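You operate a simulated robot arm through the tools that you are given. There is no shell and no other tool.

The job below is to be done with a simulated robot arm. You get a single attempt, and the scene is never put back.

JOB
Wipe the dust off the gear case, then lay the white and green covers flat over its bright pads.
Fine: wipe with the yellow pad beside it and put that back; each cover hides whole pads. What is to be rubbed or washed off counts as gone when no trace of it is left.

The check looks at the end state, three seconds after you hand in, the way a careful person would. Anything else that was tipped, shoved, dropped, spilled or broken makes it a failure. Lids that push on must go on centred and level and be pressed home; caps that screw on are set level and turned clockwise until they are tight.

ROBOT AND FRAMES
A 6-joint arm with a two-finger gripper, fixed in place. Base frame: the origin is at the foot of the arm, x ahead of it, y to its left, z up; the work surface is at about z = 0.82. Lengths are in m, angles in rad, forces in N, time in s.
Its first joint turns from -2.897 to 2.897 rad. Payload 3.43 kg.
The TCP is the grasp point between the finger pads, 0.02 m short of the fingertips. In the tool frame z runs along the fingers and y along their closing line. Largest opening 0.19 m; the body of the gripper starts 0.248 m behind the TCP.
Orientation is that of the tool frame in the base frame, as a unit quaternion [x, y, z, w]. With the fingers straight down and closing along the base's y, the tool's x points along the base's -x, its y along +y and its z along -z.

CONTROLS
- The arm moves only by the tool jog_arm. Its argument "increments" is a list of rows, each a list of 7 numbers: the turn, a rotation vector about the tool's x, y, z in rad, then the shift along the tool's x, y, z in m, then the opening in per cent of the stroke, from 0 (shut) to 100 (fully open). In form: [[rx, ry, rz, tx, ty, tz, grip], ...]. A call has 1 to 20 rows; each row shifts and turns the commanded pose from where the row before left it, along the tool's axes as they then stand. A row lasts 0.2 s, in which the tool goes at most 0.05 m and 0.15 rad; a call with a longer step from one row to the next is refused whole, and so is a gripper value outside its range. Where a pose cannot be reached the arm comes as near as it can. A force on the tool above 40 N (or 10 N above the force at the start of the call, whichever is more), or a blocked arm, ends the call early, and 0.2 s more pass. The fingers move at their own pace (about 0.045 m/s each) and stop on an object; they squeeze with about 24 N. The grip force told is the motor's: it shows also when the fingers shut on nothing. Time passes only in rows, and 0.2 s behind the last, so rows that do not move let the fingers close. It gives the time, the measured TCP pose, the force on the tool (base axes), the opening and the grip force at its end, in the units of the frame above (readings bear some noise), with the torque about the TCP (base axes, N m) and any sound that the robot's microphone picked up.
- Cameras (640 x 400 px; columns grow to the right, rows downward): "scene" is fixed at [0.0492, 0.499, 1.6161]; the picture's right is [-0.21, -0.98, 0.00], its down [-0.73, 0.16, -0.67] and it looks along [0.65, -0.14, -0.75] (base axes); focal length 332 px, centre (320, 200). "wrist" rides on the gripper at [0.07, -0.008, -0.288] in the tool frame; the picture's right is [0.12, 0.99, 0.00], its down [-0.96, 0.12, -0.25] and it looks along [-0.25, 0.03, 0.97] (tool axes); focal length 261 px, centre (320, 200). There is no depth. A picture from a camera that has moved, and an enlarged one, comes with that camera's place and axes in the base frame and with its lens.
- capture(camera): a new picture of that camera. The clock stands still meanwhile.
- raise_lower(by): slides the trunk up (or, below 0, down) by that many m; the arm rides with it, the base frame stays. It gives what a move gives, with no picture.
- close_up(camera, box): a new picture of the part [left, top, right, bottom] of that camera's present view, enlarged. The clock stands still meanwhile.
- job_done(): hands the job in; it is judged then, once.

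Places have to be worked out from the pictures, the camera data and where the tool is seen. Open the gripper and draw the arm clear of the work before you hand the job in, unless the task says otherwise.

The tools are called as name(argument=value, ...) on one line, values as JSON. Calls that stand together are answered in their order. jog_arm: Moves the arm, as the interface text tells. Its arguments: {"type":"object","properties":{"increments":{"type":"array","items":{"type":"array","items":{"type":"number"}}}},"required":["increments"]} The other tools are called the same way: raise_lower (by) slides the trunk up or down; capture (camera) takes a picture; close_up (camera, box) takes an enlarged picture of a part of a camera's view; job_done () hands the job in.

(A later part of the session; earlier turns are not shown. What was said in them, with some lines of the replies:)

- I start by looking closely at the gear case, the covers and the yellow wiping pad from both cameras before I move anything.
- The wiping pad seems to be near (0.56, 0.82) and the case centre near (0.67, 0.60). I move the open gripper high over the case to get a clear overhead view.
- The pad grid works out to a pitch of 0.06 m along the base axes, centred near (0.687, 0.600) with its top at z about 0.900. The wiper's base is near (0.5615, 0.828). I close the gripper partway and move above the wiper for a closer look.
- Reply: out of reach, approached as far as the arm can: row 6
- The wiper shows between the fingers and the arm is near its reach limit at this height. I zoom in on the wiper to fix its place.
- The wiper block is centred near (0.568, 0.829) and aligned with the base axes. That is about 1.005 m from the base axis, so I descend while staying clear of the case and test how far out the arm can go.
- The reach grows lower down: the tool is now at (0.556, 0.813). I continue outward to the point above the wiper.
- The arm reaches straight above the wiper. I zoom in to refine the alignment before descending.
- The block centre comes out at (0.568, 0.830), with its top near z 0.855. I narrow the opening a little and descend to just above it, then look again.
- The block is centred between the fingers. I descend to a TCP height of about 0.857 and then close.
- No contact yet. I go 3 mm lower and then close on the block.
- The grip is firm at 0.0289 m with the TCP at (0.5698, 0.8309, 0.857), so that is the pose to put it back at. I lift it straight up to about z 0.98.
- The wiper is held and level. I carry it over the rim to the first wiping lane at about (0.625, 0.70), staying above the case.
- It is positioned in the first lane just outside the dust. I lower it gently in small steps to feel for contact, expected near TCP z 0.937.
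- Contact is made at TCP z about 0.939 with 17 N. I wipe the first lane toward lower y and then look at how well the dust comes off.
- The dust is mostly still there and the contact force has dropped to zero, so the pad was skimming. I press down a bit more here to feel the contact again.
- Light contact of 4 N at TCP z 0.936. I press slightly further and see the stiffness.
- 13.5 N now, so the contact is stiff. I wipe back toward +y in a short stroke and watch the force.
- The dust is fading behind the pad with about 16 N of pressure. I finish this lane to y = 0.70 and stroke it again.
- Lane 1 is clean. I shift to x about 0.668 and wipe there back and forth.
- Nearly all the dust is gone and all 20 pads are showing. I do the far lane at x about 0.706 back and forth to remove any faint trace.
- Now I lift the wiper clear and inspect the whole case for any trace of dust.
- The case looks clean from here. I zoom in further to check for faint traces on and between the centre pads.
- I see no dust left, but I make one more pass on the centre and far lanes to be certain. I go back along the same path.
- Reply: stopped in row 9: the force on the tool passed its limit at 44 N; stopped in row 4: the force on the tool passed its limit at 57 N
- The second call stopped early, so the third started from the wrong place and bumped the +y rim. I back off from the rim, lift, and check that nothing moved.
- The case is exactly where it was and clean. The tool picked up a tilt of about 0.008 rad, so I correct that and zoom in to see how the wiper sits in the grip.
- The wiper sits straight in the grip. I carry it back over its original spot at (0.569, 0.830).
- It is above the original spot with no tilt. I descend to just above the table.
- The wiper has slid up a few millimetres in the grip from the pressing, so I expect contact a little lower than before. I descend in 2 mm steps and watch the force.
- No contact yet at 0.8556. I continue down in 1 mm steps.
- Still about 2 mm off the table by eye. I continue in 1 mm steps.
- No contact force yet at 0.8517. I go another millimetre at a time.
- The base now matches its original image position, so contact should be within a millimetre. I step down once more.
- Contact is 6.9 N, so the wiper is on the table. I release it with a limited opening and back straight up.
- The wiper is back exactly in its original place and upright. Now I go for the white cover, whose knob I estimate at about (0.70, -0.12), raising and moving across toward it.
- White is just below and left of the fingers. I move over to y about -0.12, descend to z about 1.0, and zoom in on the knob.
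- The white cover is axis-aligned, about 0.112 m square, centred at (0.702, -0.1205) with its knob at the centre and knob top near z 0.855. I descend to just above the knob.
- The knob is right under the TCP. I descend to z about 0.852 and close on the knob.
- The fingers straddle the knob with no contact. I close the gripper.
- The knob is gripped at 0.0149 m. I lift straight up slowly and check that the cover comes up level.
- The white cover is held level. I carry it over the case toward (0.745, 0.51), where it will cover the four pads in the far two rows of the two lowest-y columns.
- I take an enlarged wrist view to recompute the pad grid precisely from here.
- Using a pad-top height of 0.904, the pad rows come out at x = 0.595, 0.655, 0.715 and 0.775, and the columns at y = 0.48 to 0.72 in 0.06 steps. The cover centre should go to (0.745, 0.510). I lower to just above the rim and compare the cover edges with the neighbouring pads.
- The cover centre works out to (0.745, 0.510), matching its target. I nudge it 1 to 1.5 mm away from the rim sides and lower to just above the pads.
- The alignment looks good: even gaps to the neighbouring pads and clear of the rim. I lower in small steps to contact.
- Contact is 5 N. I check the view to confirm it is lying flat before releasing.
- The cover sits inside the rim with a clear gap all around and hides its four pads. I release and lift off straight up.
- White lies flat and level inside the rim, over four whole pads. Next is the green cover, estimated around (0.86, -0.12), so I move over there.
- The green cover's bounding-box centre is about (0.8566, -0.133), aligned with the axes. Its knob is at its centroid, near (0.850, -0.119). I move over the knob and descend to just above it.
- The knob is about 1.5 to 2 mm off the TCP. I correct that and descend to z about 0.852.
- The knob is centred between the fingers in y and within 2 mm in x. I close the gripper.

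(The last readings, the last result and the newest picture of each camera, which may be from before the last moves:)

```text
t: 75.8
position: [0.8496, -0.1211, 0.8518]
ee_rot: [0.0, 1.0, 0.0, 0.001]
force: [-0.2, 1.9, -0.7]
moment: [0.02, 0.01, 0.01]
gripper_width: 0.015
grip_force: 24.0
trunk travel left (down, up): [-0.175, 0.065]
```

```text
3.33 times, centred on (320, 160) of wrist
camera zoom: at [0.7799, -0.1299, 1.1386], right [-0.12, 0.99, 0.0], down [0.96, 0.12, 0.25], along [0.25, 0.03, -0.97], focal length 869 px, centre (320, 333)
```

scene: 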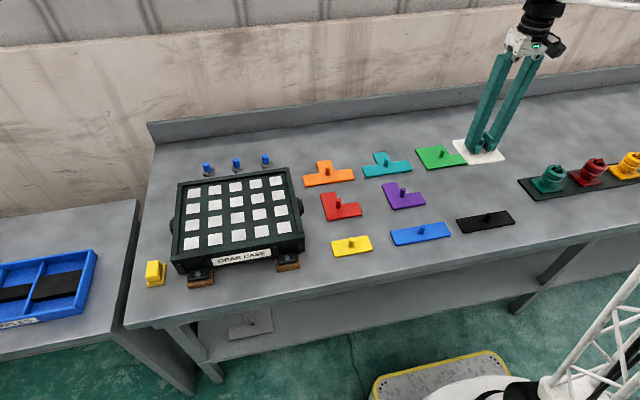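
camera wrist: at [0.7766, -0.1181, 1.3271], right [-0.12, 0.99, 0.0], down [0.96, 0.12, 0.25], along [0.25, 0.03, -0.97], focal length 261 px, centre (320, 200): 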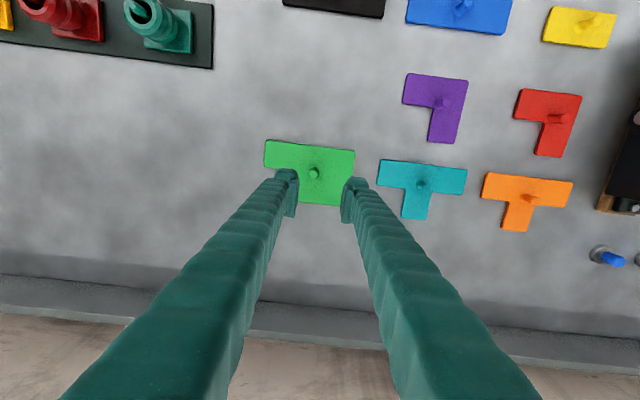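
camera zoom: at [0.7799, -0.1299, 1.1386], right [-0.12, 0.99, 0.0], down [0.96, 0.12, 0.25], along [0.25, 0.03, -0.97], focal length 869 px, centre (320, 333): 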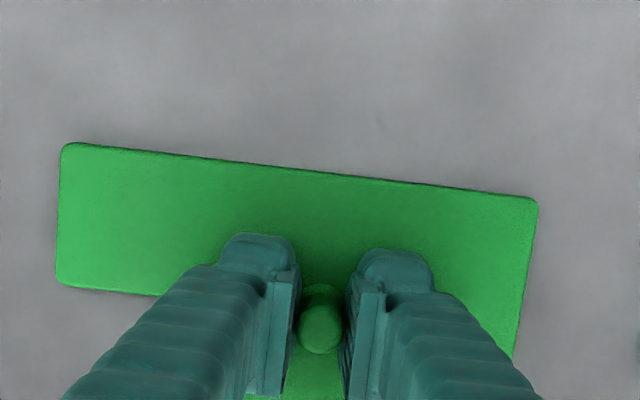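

The green knob is gripped at 0.015 m. I lift it straight up and check that it hangs level.

jog_arm(increments=[[0, 0, 0, 0, 0, -0.005, 2], [0, 0, 0, 0, 0, -0.01, 2], [0, 0, 0, 0, 0, -0.02, 2], [0, 0, 0, 0, 0, -0.03, 2], [0, 0, 0, 0, 0, -0.03, 2], [0, 0, 0, 0, 0, -0.03, 2], [0, 0, 0, 0, 0, -0.03, 2], [0, 0, 0, 0, 0, 0, 2]])

close_up(camera="scene", box=[400, 80, 560, 200])

close_up(camera="wrist", box=[210, 100, 430, 260])

```text
t: 77.6
position: [0.8503, -0.1223, 1.0087]
ee_rot: [0.001, 1.0, 0.0, 0.0]
force: [1.0, 1.4, -1.8]
moment: [-0.03, 0.0, -0.04]
gripper_width: 0.0152
grip_force: 24.0
trunk travel left (down, up): [-0.175, 0.065]
```

```text
3.33 times, centred on (480, 140) of scene
camera zoom: at [0.0492, 0.499, 1.6161], right [-0.21, -0.98, 0.0], down [-0.73, 0.16, -0.67], along [0.65, -0.14, -0.75], focal length 1106 px, centre (-213, 400)
```

zoom: 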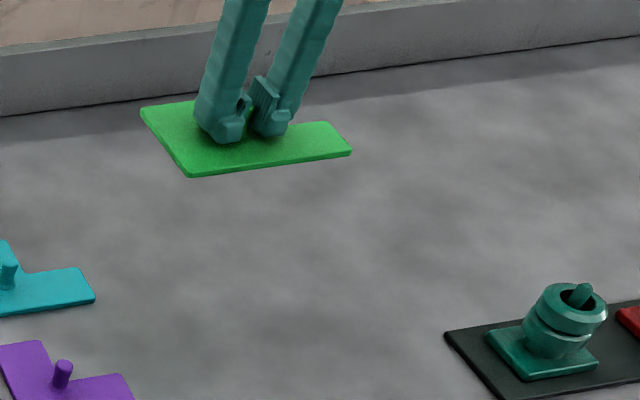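

```text
2.50 times, centred on (320, 180) of wrist
camera zoom: at [0.7802, -0.132, 1.2954], right [-0.12, 0.99, 0.0], down [0.96, 0.12, 0.25], along [0.25, 0.03, -0.97], focal length 652 px, centre (320, 250)
```

zoom: 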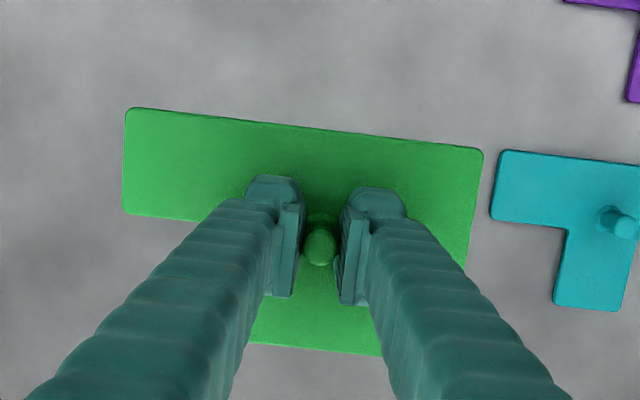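

It hangs level. I carry it to the hover point at about (0.618, 0.612) above the near rows and columns 2 to 4 of the case.

jog_arm(increments=[[0, 0, 0, 0.006, 0.018, 0, 2], [0, 0, 0, 0.012, 0.036, 0, 2], [0, 0, 0, 0.0128, 0.041, 0, 2], [0, 0, 0, 0.0128, 0.041, 0, 2], [0, 0, 0, 0.0128, 0.041, 0, 2], [0, 0, 0, 0.0128, 0.041, 0, 2], [0, 0, 0, 0.0128, 0.041, 0, 2], [0, 0, 0, 0.0128, 0.041, 0, 2], [0, 0, 0, 0.0128, 0.041, 0, 2], [0, 0, 0, 0.0128, 0.041, 0, 2], [0, 0, 0, 0.0128, 0.041, 0, 2], [0, 0, 0, 0.0128, 0.041, 0, 2], [0, 0, 0, 0.0128, 0.041, 0, 2], [0, 0, 0, 0.0128, 0.041, 0, 2], [0, 0, 0, 0.0128, 0.041, 0, 2], [0, 0, 0, 0.0128, 0.041, 0, 2], [0, 0, 0, 0.0128, 0.041, 0, 2], [0, 0, 0, 0.0128, 0.041, 0, 2], [0, 0, 0, 0.009, 0.0235, 0, 2], [0, 0, 0, 0, 0, 0, 2]])

close_up(camera="wrist", box=[190, 60, 450, 260])

close_up(camera="scene", box=[150, 130, 330, 280])

```text
t: 81.8
position: [0.6179, 0.6126, 1.0071]
ee_rot: [0.0, 1.0, -0.002, 0.0]
force: [-0.2, -0.8, -2.5]
moment: [0.01, 0.04, -0.02]
gripper_width: 0.0153
grip_force: 23.6
trunk travel left (down, up): [-0.175, 0.065]
```

```text
2.00 times, centred on (320, 160) of wrist
camera zoom: at [0.548, 0.6038, 1.2935], right [-0.12, 0.99, 0.0], down [0.96, 0.12, 0.25], along [0.25, 0.03, -0.97], focal length 521 px, centre (320, 280)
```

zoom: 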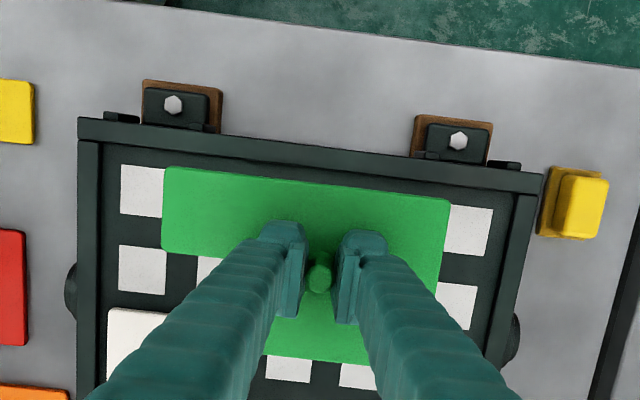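

```text
2.67 times, centred on (240, 205) of scene
camera zoom: at [0.0492, 0.499, 1.6161], right [-0.21, -0.98, 0.0], down [-0.73, 0.16, -0.67], along [0.65, -0.14, -0.75], focal length 885 px, centre (533, 187)
```

zoom: 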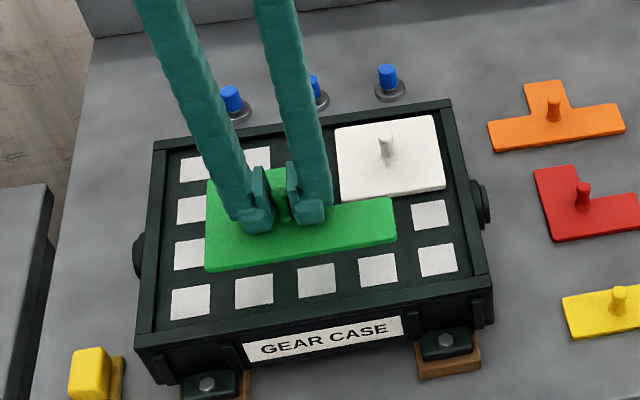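

The cover is at its target: low-x edge at about 0.570 against the rim at 0.5635, with y centre 0.5997. I lower to just above the rim and check again.

jog_arm(increments=[[0, 0, 0, 0, 0, 0.02, 2], [0, 0, 0, 0, 0, 0.02, 2], [0, 0, 0, 0, 0, 0.012, 2], [0, 0, 0, 0, 0, 0, 2]])

close_up(camera="wrist", box=[190, 60, 450, 260])

close_up(camera="scene", box=[170, 150, 310, 270])

```text
t: 82.8
position: [0.6181, 0.6116, 0.9545]
ee_rot: [0.0, 1.0, 0.001, 0.001]
force: [0.3, 0.1, -2.2]
moment: [-0.02, -0.03, 0.0]
gripper_width: 0.0154
grip_force: 24.3
trunk travel left (down, up): [-0.175, 0.065]
```

```text
2.00 times, centred on (320, 160) of wrist
camera zoom: at [0.5474, 0.6025, 1.2403], right [-0.12, 0.99, 0.0], down [0.96, 0.12, 0.25], along [0.25, 0.03, -0.97], focal length 521 px, centre (320, 280)
```

zoom: 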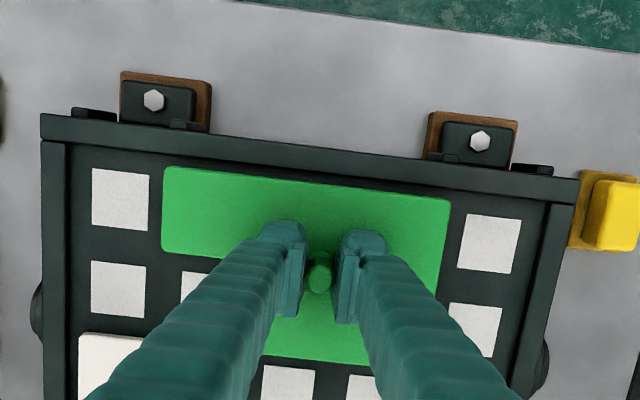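

```text
3.33 times, centred on (240, 210) of scene
camera zoom: at [0.0492, 0.499, 1.6161], right [-0.21, -0.98, 0.0], down [-0.73, 0.16, -0.67], along [0.65, -0.14, -0.75], focal length 1106 px, centre (587, 167)
```

zoom: 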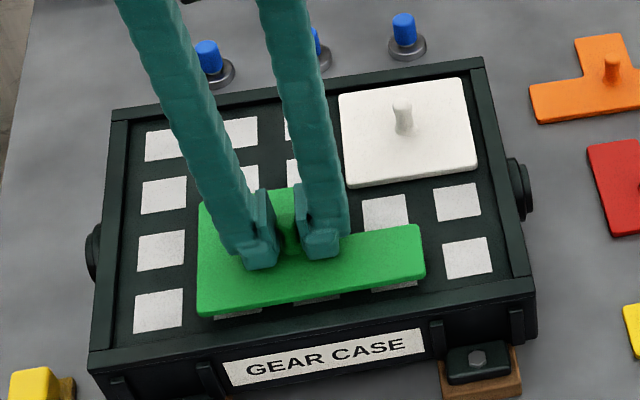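

The edges still look well inside the rim and matched to the pad grid. I lower to just above contact.

jog_arm(increments=[[0, 0, 0, 0, 0, 0.006, 2], [0, 0, 0, 0, 0, 0.006, 2], [0, 0, 0, 0, 0, 0.003, 2], [0, 0, 0, 0, 0, 0, 2]])

close_up(camera="wrist", box=[190, 60, 450, 260])

close_up(camera="scene", box=[170, 150, 310, 270])

```text
t: 83.8
position: [0.6183, 0.6118, 0.9397]
ee_rot: [-0.001, 1.0, 0.0, 0.002]
force: [-1.2, -0.2, -1.0]
moment: [-0.03, 0.03, -0.02]
gripper_width: 0.0149
grip_force: 23.8
trunk travel left (down, up): [-0.175, 0.065]
```

```text
2.00 times, centred on (320, 160) of wrist
camera zoom: at [0.548, 0.6026, 1.226], right [-0.12, 0.99, 0.0], down [0.96, 0.12, 0.25], along [0.25, 0.03, -0.97], focal length 521 px, centre (320, 280)
```

zoom: 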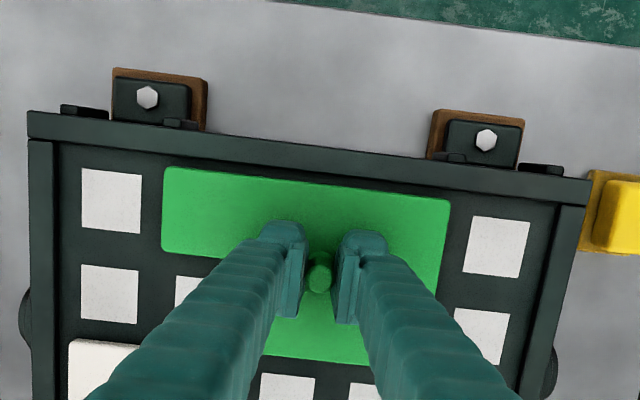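

```text
3.33 times, centred on (240, 210) of scene
camera zoom: at [0.0492, 0.499, 1.6161], right [-0.21, -0.98, 0.0], down [-0.73, 0.16, -0.67], along [0.65, -0.14, -0.75], focal length 1106 px, centre (587, 167)
```

zoom: 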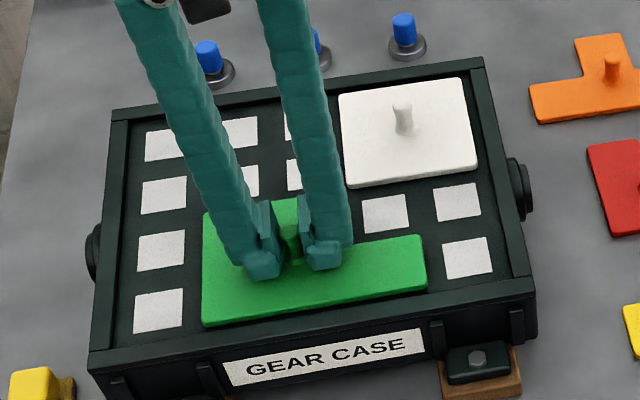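

The gaps to the neighbouring pads are symmetric, about 21 px on each side. I lower in small steps to contact.

jog_arm(increments=[[0, 0, 0, 0, 0, 0.002, 2], [0, 0, 0, 0, 0, 0.001, 2], [0, 0, 0, 0, 0, 0, 2]])

```text
t: 84.6
position: [0.6177, 0.6118, 0.937]
ee_rot: [-0.001, 1.0, 0.0, 0.001]
force: [2.5, 1.0, 4.8]
moment: [0.0, -0.03, 0.03]
gripper_width: 0.0148
grip_force: 23.7
trunk travel left (down, up): [-0.175, 0.065]
```

Contact is 4.8 N at the same height as for the white cover, so green is resting on the pads. I release, lift straight up, and inspect.

jog_arm(increments=[[0, 0, 0, 0, 0, 0, 10], [0, 0, 0, 0, 0, 0, 20], [0, 0, 0, 0, 0, 0, 26], [0, 0, 0, 0, 0, 0, 26], [0, 0, 0, 0, 0, -0.01, 26], [0, 0, 0, 0, 0, -0.02, 26], [0, 0, 0, 0, 0, -0.03, 26], [0, 0, 0, 0, 0, -0.04, 26], [0, 0, 0, 0, 0, 0, 26]])

close_up(camera="scene", box=[160, 150, 310, 280])

close_up(camera="wrist", box=[190, 60, 450, 260])

```text
t: 86.6
position: [0.6167, 0.6119, 1.0372]
ee_rot: [0.0, 1.0, 0.0, 0.002]
force: [0.0, -0.3, 0.0]
moment: [0.03, 0.01, 0.06]
gripper_width: 0.0495
grip_force: 0.0
trunk travel left (down, up): [-0.175, 0.065]
```

```text
3.08 times, centred on (235, 215) of scene
camera zoom: at [0.0492, 0.499, 1.6161], right [-0.21, -0.98, 0.0], down [-0.73, 0.16, -0.67], along [0.65, -0.14, -0.75], focal length 1021 px, centre (582, 154)
```

zoom: 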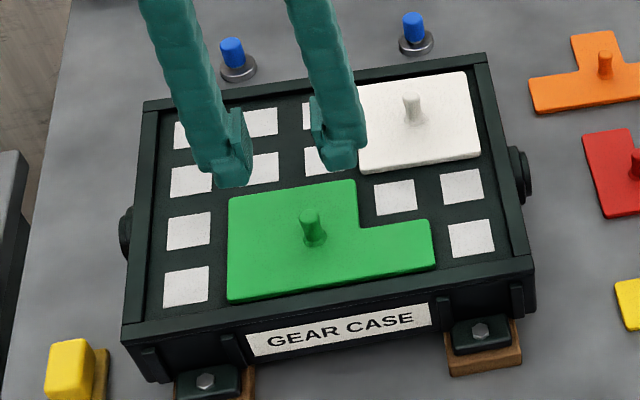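

```text
2.00 times, centred on (320, 160) of wrist
camera zoom: at [0.5465, 0.6029, 1.3231], right [-0.12, 0.99, 0.0], down [0.96, 0.12, 0.25], along [0.25, 0.03, -0.97], focal length 521 px, centre (320, 280)
```

zoom: 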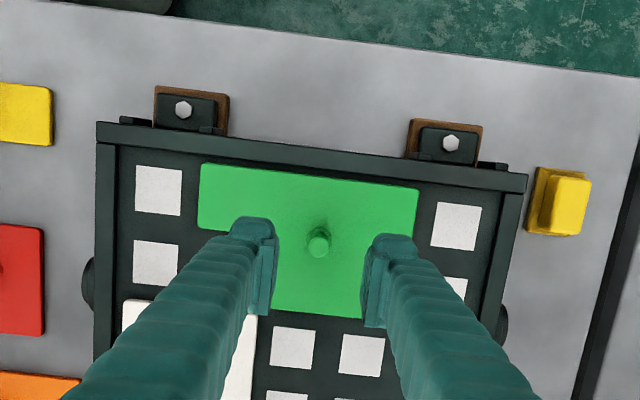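

Green lies flat, showing the same level contact as white. I raise the arm, retreat toward the starting pose, and open the gripper.

jog_arm(increments=[[0, 0, 0, 0, 0, -0.04, 26], [0, 0, 0, 0, 0, -0.04, 26], [0, 0, 0, 0, 0, -0.04, 26], [0, 0, 0, -0.005, -0.03, -0.015, 26], [0, 0, 0, -0.005, -0.045, 0, 30], [0, 0, 0, -0.005, -0.045, 0, 50], [0, 0, 0, -0.005, -0.045, 0, 70], [0, 0, 0, -0.005, -0.045, 0, 90], [0, 0, 0, -0.005, -0.045, 0, 100], [0, 0, 0, -0.005, -0.045, 0, 100], [0, 0, 0, -0.005, -0.045, 0, 100], [0, 0, 0, -0.005, -0.045, 0, 100], [0, 0, 0, 0, -0.045, 0, 100], [0, 0, 0, 0, -0.045, 0, 100], [0, 0, 0, 0, 0, 0, 100]])

capture(camera="scene")

close_up(camera="scene", box=[160, 150, 310, 280])

capture(camera="wrist")

```text
t: 89.8
position: [0.659, 0.1292, 1.1739]
ee_rot: [0.0, 1.0, 0.0, 0.001]
force: [-0.3, -0.1, -0.1]
moment: [-0.05, -0.02, -0.04]
gripper_width: 0.19
grip_force: 0.1
trunk travel left (down, up): [-0.175, 0.065]
```

```text
taken
```

scene: 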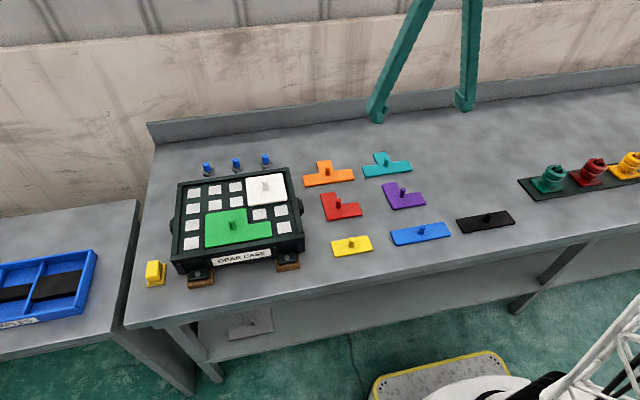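

```text
3.08 times, centred on (235, 215) of scene
camera zoom: at [0.0492, 0.499, 1.6161], right [-0.21, -0.98, 0.0], down [-0.73, 0.16, -0.67], along [0.65, -0.14, -0.75], focal length 1021 px, centre (582, 154)
```

zoom: 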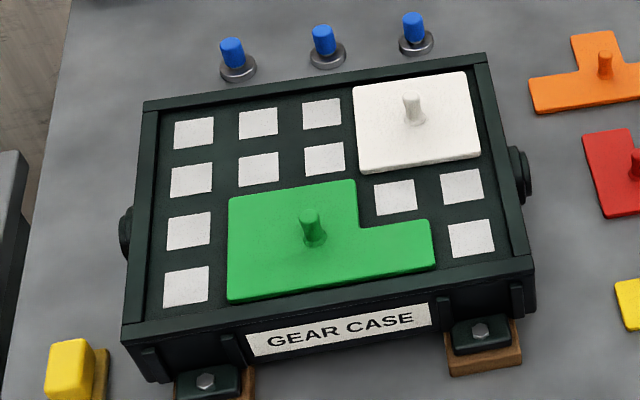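

```text
taken
camera wrist: at [0.5901, 0.1196, 1.4598], right [-0.12, 0.99, 0.0], down [0.96, 0.12, 0.25], along [0.25, 0.03, -0.97], focal length 261 px, centre (320, 200)
```

wrist: 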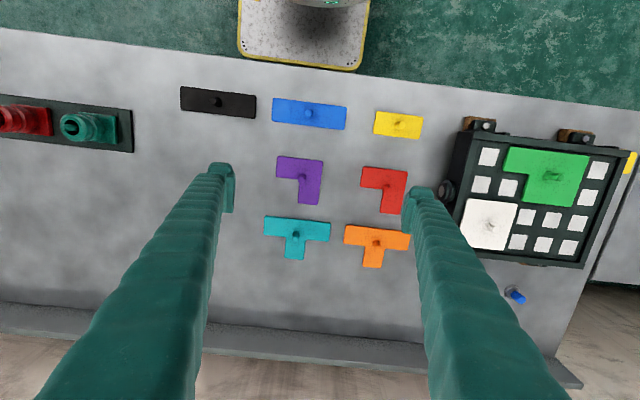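

Eleven pads remain fully visible, so nine are hidden whole: four by white and five by green. I take one last close look at the cover edges, the remaining surface and the wiper before handing in.

close_up(camera="scene", box=[195, 165, 300, 255])

close_up(camera="wrist", box=[440, 110, 640, 280])

close_up(camera="scene", box=[120, 230, 220, 300])

```text
4.44 times, centred on (248, 210) of scene
camera zoom: at [0.0492, 0.499, 1.6161], right [-0.21, -0.98, 0.0], down [-0.73, 0.16, -0.67], along [0.65, -0.14, -0.75], focal length 1474 px, centre (642, 156)
```

zoom: 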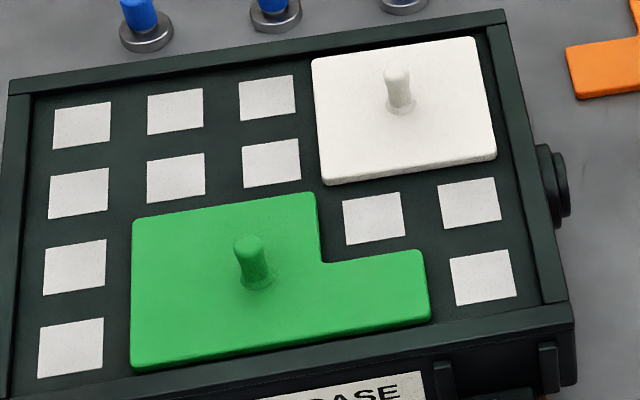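

```text
2.35 times, centred on (540, 195) of wrist
camera zoom: at [0.5901, 0.1196, 1.4598], right [-0.12, 0.99, 0.0], down [0.96, 0.12, 0.25], along [0.25, 0.03, -0.97], focal length 613 px, centre (-198, 212)
```

zoom: 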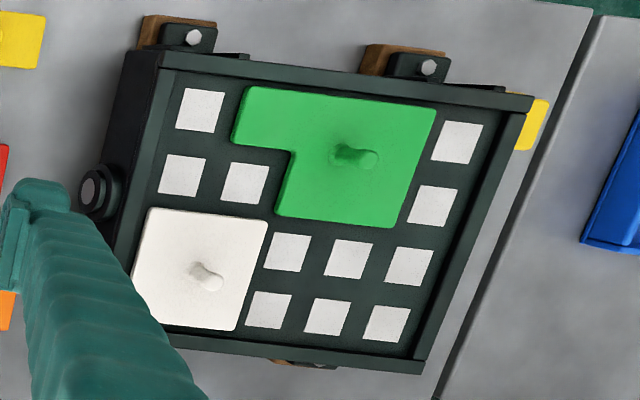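

```text
5.71 times, centred on (170, 265) of scene
camera zoom: at [0.0492, 0.499, 1.6161], right [-0.21, -0.98, 0.0], down [-0.73, 0.16, -0.67], along [0.65, -0.14, -0.75], focal length 1896 px, centre (1177, -171)
```

zoom: 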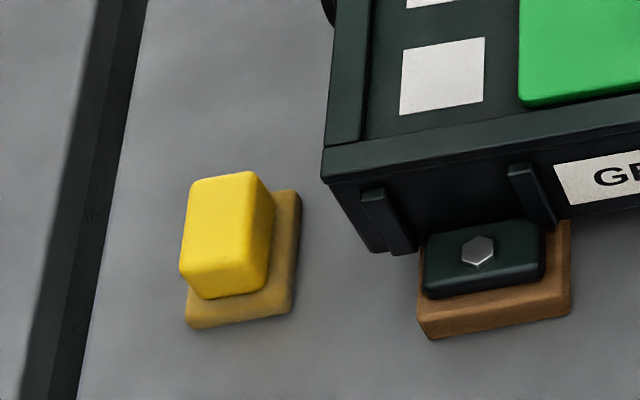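

The case is clean, the yellow wiper is back in its place, and both covers lie flat over whole pads inside the rim. The arm is clear with the gripper open and nothing else has moved, so I hand the job in.

job_done()

```text
The job is handed in.
```

The job is handed in. The dust is wiped off the gear case with no trace visible, and the yellow wiping pad is back in its original spot.

Both covers lie flat inside the rim:

- **White:** it hides four whole pads, in the two rows furthest from the arm.
- **Green:** it hides five whole pads, in the two nearest rows.

The other eleven pads are fully uncovered. All 20 pads looked equally bright, so I chose positions that kept the covers clear of each other and of the rim.

**Bump during wiping:** while I was making extra passes, the force limit cut one move short. The next move then started from the wrong place, and the tool bumped the inside of the left rim, peaking at 57 N. The pictures afterwards showed the case had not moved.

The gripper is open and the arm is clear of the work.
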